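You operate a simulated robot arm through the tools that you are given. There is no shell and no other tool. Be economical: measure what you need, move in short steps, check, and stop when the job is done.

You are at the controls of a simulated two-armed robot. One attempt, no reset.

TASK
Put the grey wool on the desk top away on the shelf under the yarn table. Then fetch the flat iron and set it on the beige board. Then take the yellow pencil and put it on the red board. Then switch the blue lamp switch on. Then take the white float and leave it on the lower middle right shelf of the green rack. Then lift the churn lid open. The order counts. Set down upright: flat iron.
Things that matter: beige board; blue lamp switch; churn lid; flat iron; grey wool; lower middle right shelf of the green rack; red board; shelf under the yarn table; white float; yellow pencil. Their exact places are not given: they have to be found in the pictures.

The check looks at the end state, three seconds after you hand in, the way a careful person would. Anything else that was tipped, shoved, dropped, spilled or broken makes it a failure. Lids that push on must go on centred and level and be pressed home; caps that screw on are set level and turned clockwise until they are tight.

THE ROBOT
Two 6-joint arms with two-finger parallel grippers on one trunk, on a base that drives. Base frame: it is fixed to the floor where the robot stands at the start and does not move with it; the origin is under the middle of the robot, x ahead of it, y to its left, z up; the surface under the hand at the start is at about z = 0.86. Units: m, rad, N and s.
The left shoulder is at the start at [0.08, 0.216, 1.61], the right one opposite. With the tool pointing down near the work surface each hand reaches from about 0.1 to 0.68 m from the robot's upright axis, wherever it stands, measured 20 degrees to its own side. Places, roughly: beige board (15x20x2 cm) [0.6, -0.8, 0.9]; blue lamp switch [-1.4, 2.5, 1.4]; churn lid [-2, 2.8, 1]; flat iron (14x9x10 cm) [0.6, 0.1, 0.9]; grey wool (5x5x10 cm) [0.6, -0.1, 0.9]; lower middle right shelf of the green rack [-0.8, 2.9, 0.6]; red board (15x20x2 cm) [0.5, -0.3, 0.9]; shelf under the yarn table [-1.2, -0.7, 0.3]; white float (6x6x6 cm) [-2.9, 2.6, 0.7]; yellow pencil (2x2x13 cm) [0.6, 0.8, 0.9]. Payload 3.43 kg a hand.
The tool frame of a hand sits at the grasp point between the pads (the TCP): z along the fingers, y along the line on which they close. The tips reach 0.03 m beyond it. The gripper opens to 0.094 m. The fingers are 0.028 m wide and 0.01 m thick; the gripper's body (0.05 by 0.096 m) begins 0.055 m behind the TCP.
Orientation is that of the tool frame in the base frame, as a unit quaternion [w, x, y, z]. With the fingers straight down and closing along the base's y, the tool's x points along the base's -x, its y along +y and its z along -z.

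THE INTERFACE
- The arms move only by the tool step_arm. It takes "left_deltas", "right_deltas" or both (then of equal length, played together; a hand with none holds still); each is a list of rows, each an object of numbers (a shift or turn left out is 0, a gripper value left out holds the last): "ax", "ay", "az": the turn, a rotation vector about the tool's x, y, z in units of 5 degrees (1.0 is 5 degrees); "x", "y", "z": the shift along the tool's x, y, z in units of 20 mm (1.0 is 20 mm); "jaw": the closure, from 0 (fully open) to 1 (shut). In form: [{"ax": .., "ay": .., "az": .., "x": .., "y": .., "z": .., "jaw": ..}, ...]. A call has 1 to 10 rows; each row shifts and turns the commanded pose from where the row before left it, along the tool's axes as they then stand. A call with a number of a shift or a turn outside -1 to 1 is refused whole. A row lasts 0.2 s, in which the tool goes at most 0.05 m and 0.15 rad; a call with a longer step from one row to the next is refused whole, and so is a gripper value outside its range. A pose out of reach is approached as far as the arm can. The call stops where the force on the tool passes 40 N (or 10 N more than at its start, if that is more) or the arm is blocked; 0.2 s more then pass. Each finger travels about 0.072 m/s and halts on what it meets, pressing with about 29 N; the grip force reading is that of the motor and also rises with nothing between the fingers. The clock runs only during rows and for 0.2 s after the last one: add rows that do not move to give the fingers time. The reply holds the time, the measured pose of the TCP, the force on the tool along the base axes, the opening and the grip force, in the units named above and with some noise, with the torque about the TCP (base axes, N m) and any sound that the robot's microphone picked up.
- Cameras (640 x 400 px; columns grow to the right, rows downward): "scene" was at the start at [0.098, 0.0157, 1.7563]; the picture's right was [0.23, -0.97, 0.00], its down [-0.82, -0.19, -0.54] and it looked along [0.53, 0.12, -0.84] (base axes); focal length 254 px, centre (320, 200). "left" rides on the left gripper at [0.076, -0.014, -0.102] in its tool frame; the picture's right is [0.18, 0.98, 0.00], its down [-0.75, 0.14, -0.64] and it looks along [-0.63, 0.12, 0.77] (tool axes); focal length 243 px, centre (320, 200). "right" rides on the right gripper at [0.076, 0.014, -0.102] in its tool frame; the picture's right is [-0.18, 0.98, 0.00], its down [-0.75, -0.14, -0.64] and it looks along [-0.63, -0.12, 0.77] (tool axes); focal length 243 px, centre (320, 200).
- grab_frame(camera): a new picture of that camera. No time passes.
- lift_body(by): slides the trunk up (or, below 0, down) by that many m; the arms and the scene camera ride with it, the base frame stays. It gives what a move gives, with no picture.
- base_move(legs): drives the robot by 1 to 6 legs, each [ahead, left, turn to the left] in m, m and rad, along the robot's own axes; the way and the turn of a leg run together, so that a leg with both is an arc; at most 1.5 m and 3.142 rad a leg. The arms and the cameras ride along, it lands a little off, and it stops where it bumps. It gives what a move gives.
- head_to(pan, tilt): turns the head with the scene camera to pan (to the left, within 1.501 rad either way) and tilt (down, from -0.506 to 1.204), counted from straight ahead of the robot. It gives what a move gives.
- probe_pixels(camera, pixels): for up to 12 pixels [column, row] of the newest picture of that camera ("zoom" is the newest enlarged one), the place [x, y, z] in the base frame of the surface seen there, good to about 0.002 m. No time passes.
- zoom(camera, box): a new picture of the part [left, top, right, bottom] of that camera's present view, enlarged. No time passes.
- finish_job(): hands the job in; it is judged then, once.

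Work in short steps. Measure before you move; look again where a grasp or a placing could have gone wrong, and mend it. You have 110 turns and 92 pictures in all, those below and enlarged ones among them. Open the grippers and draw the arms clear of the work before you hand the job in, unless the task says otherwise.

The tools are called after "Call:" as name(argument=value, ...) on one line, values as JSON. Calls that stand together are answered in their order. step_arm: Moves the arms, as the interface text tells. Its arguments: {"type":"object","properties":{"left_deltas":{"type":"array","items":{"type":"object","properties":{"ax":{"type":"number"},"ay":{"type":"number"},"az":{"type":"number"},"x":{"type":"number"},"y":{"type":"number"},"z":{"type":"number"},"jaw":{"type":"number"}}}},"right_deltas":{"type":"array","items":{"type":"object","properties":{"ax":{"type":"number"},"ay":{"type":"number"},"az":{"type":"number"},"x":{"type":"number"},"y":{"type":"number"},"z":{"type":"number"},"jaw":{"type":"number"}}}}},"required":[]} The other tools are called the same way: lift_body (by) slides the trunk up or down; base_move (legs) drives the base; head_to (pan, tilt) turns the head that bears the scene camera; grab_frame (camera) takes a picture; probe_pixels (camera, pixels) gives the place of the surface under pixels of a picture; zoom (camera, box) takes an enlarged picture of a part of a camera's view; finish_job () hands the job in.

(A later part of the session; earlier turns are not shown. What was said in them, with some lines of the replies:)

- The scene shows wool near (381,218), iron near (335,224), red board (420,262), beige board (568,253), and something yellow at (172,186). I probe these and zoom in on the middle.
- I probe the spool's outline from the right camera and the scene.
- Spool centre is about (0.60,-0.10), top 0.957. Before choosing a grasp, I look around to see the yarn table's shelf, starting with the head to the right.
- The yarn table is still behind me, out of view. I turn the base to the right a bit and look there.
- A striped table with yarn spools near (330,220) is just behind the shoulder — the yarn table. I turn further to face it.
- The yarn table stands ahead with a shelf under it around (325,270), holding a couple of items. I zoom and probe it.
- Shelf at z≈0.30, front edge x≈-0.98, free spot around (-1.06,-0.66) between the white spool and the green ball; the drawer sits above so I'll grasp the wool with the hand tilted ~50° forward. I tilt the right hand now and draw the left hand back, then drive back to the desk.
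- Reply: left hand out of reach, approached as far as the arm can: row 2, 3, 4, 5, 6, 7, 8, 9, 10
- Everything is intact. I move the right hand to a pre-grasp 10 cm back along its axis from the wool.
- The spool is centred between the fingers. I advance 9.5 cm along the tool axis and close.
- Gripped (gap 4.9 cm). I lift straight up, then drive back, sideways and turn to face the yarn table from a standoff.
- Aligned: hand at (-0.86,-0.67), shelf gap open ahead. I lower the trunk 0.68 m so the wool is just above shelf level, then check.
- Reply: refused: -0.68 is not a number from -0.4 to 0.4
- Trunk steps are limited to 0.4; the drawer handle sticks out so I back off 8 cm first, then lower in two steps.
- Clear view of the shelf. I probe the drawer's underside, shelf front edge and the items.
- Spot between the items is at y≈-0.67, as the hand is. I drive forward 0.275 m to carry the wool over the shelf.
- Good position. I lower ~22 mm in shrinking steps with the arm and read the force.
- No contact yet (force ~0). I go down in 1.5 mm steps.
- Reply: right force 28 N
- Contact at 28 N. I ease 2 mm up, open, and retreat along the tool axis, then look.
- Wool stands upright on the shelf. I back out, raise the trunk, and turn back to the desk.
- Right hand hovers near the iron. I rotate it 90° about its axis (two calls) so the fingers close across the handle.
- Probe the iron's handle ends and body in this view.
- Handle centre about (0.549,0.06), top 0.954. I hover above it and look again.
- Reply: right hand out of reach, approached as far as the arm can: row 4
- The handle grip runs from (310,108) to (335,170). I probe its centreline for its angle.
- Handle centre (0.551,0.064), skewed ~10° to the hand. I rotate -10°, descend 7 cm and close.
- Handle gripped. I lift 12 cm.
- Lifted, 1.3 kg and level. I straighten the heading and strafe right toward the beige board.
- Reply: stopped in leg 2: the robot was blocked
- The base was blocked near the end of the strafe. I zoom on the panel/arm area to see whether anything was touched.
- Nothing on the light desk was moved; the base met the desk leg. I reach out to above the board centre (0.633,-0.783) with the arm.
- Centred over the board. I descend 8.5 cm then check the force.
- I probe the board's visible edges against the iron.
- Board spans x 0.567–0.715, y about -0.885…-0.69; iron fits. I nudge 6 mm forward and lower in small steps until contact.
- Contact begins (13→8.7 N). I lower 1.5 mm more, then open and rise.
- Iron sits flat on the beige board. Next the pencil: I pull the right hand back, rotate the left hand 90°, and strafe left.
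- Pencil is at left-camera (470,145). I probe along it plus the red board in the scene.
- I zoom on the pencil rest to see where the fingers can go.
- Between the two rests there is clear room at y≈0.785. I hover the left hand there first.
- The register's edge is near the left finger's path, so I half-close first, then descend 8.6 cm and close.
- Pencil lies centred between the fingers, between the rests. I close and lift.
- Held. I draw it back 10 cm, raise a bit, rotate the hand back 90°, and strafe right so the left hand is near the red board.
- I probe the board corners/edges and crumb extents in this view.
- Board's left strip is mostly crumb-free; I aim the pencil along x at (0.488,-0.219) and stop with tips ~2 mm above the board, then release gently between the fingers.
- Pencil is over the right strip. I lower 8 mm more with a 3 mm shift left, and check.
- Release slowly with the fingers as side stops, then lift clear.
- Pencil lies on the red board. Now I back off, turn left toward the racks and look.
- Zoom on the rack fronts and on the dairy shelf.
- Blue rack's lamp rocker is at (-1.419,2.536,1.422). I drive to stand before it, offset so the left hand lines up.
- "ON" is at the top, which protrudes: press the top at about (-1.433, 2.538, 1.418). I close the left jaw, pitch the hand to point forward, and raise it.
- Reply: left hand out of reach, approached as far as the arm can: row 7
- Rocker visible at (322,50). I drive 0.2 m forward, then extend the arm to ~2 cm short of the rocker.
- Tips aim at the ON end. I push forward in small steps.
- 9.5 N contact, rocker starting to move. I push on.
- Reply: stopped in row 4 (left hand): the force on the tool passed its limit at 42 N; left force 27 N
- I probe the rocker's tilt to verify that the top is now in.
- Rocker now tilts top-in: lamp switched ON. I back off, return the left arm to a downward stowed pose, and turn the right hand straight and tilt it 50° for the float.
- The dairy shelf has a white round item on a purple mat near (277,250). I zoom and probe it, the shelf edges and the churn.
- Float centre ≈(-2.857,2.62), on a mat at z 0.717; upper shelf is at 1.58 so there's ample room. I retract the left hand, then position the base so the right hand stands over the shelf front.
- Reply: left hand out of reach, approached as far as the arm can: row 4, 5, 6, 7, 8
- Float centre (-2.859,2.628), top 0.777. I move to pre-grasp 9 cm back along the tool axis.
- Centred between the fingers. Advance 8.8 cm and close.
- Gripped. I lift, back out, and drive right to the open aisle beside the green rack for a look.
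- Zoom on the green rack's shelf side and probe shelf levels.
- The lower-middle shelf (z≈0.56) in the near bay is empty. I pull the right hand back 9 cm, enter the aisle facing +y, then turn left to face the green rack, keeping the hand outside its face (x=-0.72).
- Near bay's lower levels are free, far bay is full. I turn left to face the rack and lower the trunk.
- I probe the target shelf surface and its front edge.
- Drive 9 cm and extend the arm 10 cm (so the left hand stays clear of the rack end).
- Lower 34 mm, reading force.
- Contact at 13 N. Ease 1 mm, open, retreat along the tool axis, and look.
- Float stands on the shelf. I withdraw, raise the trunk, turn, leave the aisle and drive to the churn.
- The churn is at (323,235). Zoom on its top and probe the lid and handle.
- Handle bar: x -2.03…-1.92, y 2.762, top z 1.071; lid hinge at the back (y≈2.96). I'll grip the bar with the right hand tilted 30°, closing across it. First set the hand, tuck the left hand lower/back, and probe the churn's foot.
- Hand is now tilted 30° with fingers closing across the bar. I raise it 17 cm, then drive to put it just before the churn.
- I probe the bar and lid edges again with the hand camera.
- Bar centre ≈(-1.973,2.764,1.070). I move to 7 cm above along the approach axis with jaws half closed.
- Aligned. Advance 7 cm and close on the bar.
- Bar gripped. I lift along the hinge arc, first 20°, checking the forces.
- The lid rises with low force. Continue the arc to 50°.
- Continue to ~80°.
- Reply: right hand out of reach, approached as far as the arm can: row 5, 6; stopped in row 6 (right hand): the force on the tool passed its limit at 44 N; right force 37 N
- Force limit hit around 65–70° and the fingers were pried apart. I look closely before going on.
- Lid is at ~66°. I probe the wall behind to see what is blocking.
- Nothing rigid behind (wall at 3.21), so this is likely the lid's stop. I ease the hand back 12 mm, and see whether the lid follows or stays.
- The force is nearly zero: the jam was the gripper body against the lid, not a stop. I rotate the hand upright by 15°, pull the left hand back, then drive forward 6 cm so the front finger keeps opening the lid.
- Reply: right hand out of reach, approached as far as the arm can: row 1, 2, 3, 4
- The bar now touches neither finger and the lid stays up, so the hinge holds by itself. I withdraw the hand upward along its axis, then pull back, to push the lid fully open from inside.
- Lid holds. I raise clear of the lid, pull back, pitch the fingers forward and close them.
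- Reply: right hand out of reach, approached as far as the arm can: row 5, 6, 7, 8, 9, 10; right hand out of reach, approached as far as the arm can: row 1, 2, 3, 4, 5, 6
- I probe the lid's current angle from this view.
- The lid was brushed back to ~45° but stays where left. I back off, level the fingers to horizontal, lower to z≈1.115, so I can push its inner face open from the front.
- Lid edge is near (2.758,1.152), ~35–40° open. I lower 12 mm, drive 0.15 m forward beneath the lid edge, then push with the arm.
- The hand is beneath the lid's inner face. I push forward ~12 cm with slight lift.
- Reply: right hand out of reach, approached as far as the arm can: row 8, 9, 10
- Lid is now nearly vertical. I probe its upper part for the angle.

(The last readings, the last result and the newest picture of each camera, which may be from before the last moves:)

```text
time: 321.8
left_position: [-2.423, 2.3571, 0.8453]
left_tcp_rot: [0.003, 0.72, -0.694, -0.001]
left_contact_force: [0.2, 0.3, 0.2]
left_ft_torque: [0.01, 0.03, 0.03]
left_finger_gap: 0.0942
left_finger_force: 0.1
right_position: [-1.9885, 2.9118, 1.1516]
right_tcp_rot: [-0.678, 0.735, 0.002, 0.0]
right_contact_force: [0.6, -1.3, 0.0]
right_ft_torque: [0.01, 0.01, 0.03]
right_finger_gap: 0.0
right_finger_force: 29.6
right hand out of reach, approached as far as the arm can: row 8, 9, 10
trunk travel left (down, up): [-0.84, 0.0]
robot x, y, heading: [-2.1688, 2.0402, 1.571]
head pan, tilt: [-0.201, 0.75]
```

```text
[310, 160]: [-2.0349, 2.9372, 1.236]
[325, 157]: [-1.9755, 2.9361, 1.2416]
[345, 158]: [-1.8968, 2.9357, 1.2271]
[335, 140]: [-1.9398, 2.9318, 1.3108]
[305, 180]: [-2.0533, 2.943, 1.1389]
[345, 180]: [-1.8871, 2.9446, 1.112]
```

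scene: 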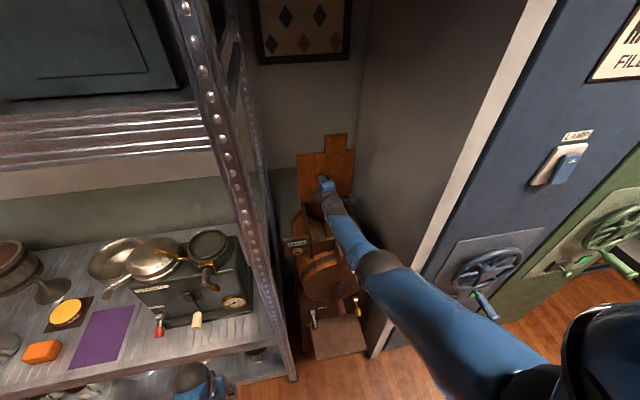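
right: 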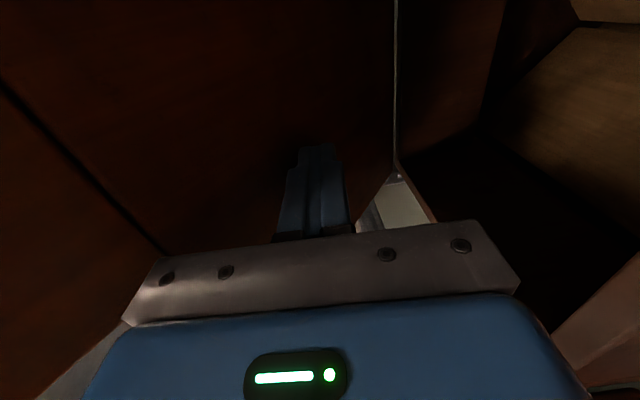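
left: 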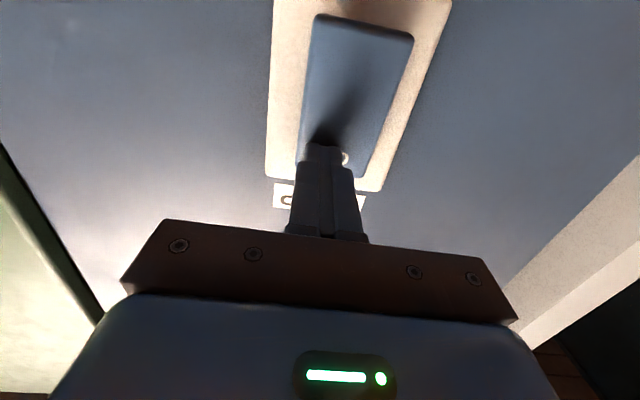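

Lid at ~86°. I push 3 cm further by driving forward so that it passes vertical, then withdraw the hand straight back.

Call:
base_move(legs=[[0.035, 0, 0]])

Call:
base_move(legs=[[-0.3, 0, 0]])

Call:
grab_frame(camera="scene")

```text
time: 322.8
left_position: [-2.4232, 2.3924, 0.8466]
left_tcp_rot: [0.001, 0.719, -0.695, -0.003]
left_contact_force: [-0.6, -0.5, 0.1]
left_ft_torque: [-0.02, 0.0, 0.0]
left_finger_gap: 0.0936
left_finger_force: 0.1
right_position: [-1.9885, 2.9424, 1.1551]
right_tcp_rot: [-0.685, 0.728, 0.0, 0.002]
right_contact_force: [1.0, -8.1, 3.6]
right_ft_torque: [0.0, 0.01, 0.09]
right_finger_gap: 0.0001
right_finger_force: 28.7
trunk travel left (down, up): [-0.84, 0.0]
robot x, y, heading: [-2.1653, 2.0729, 1.578]
head pan, tilt: [-0.201, 0.75]
stopped in leg 1: the force on the tool passed its limit at 204 N (the readings are from after the stop); the commanded pose is now the measured one
```

```text
time: 324.9
left_position: [-2.4218, 2.0901, 0.8447]
left_tcp_rot: [0.003, 0.719, -0.695, -0.002]
left_contact_force: [-0.4, 0.5, -0.1]
left_ft_torque: [0.01, -0.03, -0.01]
left_finger_gap: 0.0939
left_finger_force: 0.0
right_position: [-1.9871, 2.6405, 1.1492]
right_tcp_rot: [-0.683, 0.731, 0.001, 0.002]
right_contact_force: [0.8, -0.6, 0.6]
right_ft_torque: [0.03, 0.0, 0.0]
right_finger_gap: 0.0
right_finger_force: 29.1
trunk travel left (down, up): [-0.84, 0.0]
robot x, y, heading: [-2.1639, 1.7663, 1.576]
head pan, tilt: [-0.201, 0.75]
```

```text
2 pictures are left
```

scene: 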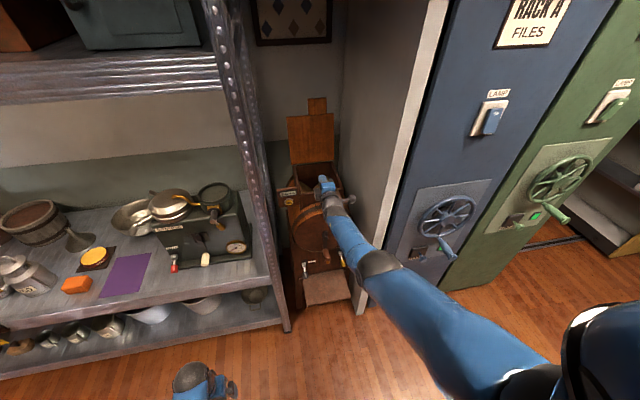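

The lid reached its stop and stays up. I probe its angle and check it isn't falling.

Call:
probe_pixels(camera="scene", pixels=[[296, 125], [325, 122], [318, 104], [300, 155], [325, 150], [310, 140]])

```text
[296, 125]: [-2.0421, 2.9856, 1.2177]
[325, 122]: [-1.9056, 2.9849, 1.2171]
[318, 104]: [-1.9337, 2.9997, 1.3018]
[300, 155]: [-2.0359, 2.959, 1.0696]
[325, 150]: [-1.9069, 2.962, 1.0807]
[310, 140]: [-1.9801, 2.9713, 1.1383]
```

Lid is ~100° open, past vertical. I back further away, open the right gripper, and take one last look.

Call:
base_move(legs=[[-0.4, 0, 0]])

Call:
step_arm(right_deltas=[{"jaw": 0}, {"jaw": 0}, {"jaw": 0}, {"jaw": 0}, {"z": -1}, {"z": -1}])

Call:
zoom(camera="scene", box=[180, 40, 460, 240])

```text
time: 327.4
left_position: [-2.418, 1.6906, 0.8442]
left_tcp_rot: [0.004, 0.718, -0.696, -0.001]
left_contact_force: [0.2, 1.1, -0.1]
left_ft_torque: [0.02, 0.0, -0.02]
left_finger_gap: 0.0937
left_finger_force: 0.0
right_position: [-1.9839, 2.2415, 1.1504]
right_tcp_rot: [-0.683, 0.73, 0.001, 0.003]
right_contact_force: [-0.5, 0.1, 0.2]
right_ft_torque: [0.01, 0.02, 0.01]
right_finger_gap: 0.0
right_finger_force: 28.4
trunk travel left (down, up): [-0.84, 0.0]
robot x, y, heading: [-2.1684, 1.3684, 1.573]
head pan, tilt: [-0.201, 0.75]
```

```text
time: 328.8
left_position: [-2.4198, 1.6886, 0.8456]
left_tcp_rot: [0.002, 0.718, -0.697, -0.004]
left_contact_force: [0.1, 0.4, 0.1]
left_ft_torque: [0.0, 0.0, -0.01]
left_finger_gap: 0.0938
left_finger_force: 0.0
right_position: [-1.9846, 2.2028, 1.1548]
right_tcp_rot: [-0.684, 0.729, 0.0, 0.004]
right_contact_force: [0.4, -1.5, 0.7]
right_ft_torque: [0.04, 0.04, 0.0]
right_finger_gap: 0.094
right_finger_force: 0.1
right hand out of reach, approached as far as the arm can: row 6
trunk travel left (down, up): [-0.84, 0.0]
robot x, y, heading: [-2.1667, 1.3667, 1.572]
head pan, tilt: [-0.201, 0.75]
```

```text
2.00 times, centred on (320, 140) of scene
```

zoom: 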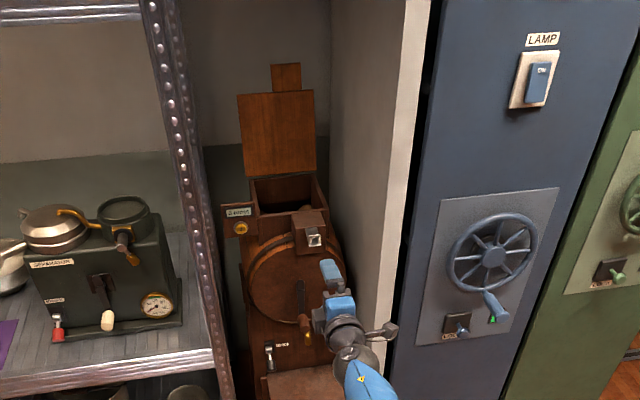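

The lid stands open by itself, the lamp switch is on, and both grippers are open and clear. I hand in.

Call:
finish_job()

```text
The job is handed in.
```

I did all six steps in the order asked, and the job is handed in. The last push on the churn lid hit its stop at a 204 N peak; I saw no damage afterwards.

- **Grey wool:** it stands upright on the shelf under the yarn table.
- **Flat iron:** it sits upright on the beige board.
- **Yellow pencil:** it lies on the red board along one edge, mostly clear of the crumbs already there.
- **Blue lamp switch:** it is on, with the ON end pressed in.
- **White float:** it stands on the green rack's second shelf up, in the bay nearest the wheel end. I took "right" to mean the rack's open side. The far bay was already full.
- **Churn lid:** it stands open at about 100° and holds by itself.

The base also bumped the light desk's leg once while I carried the iron. Nothing on the desk appeared to move.
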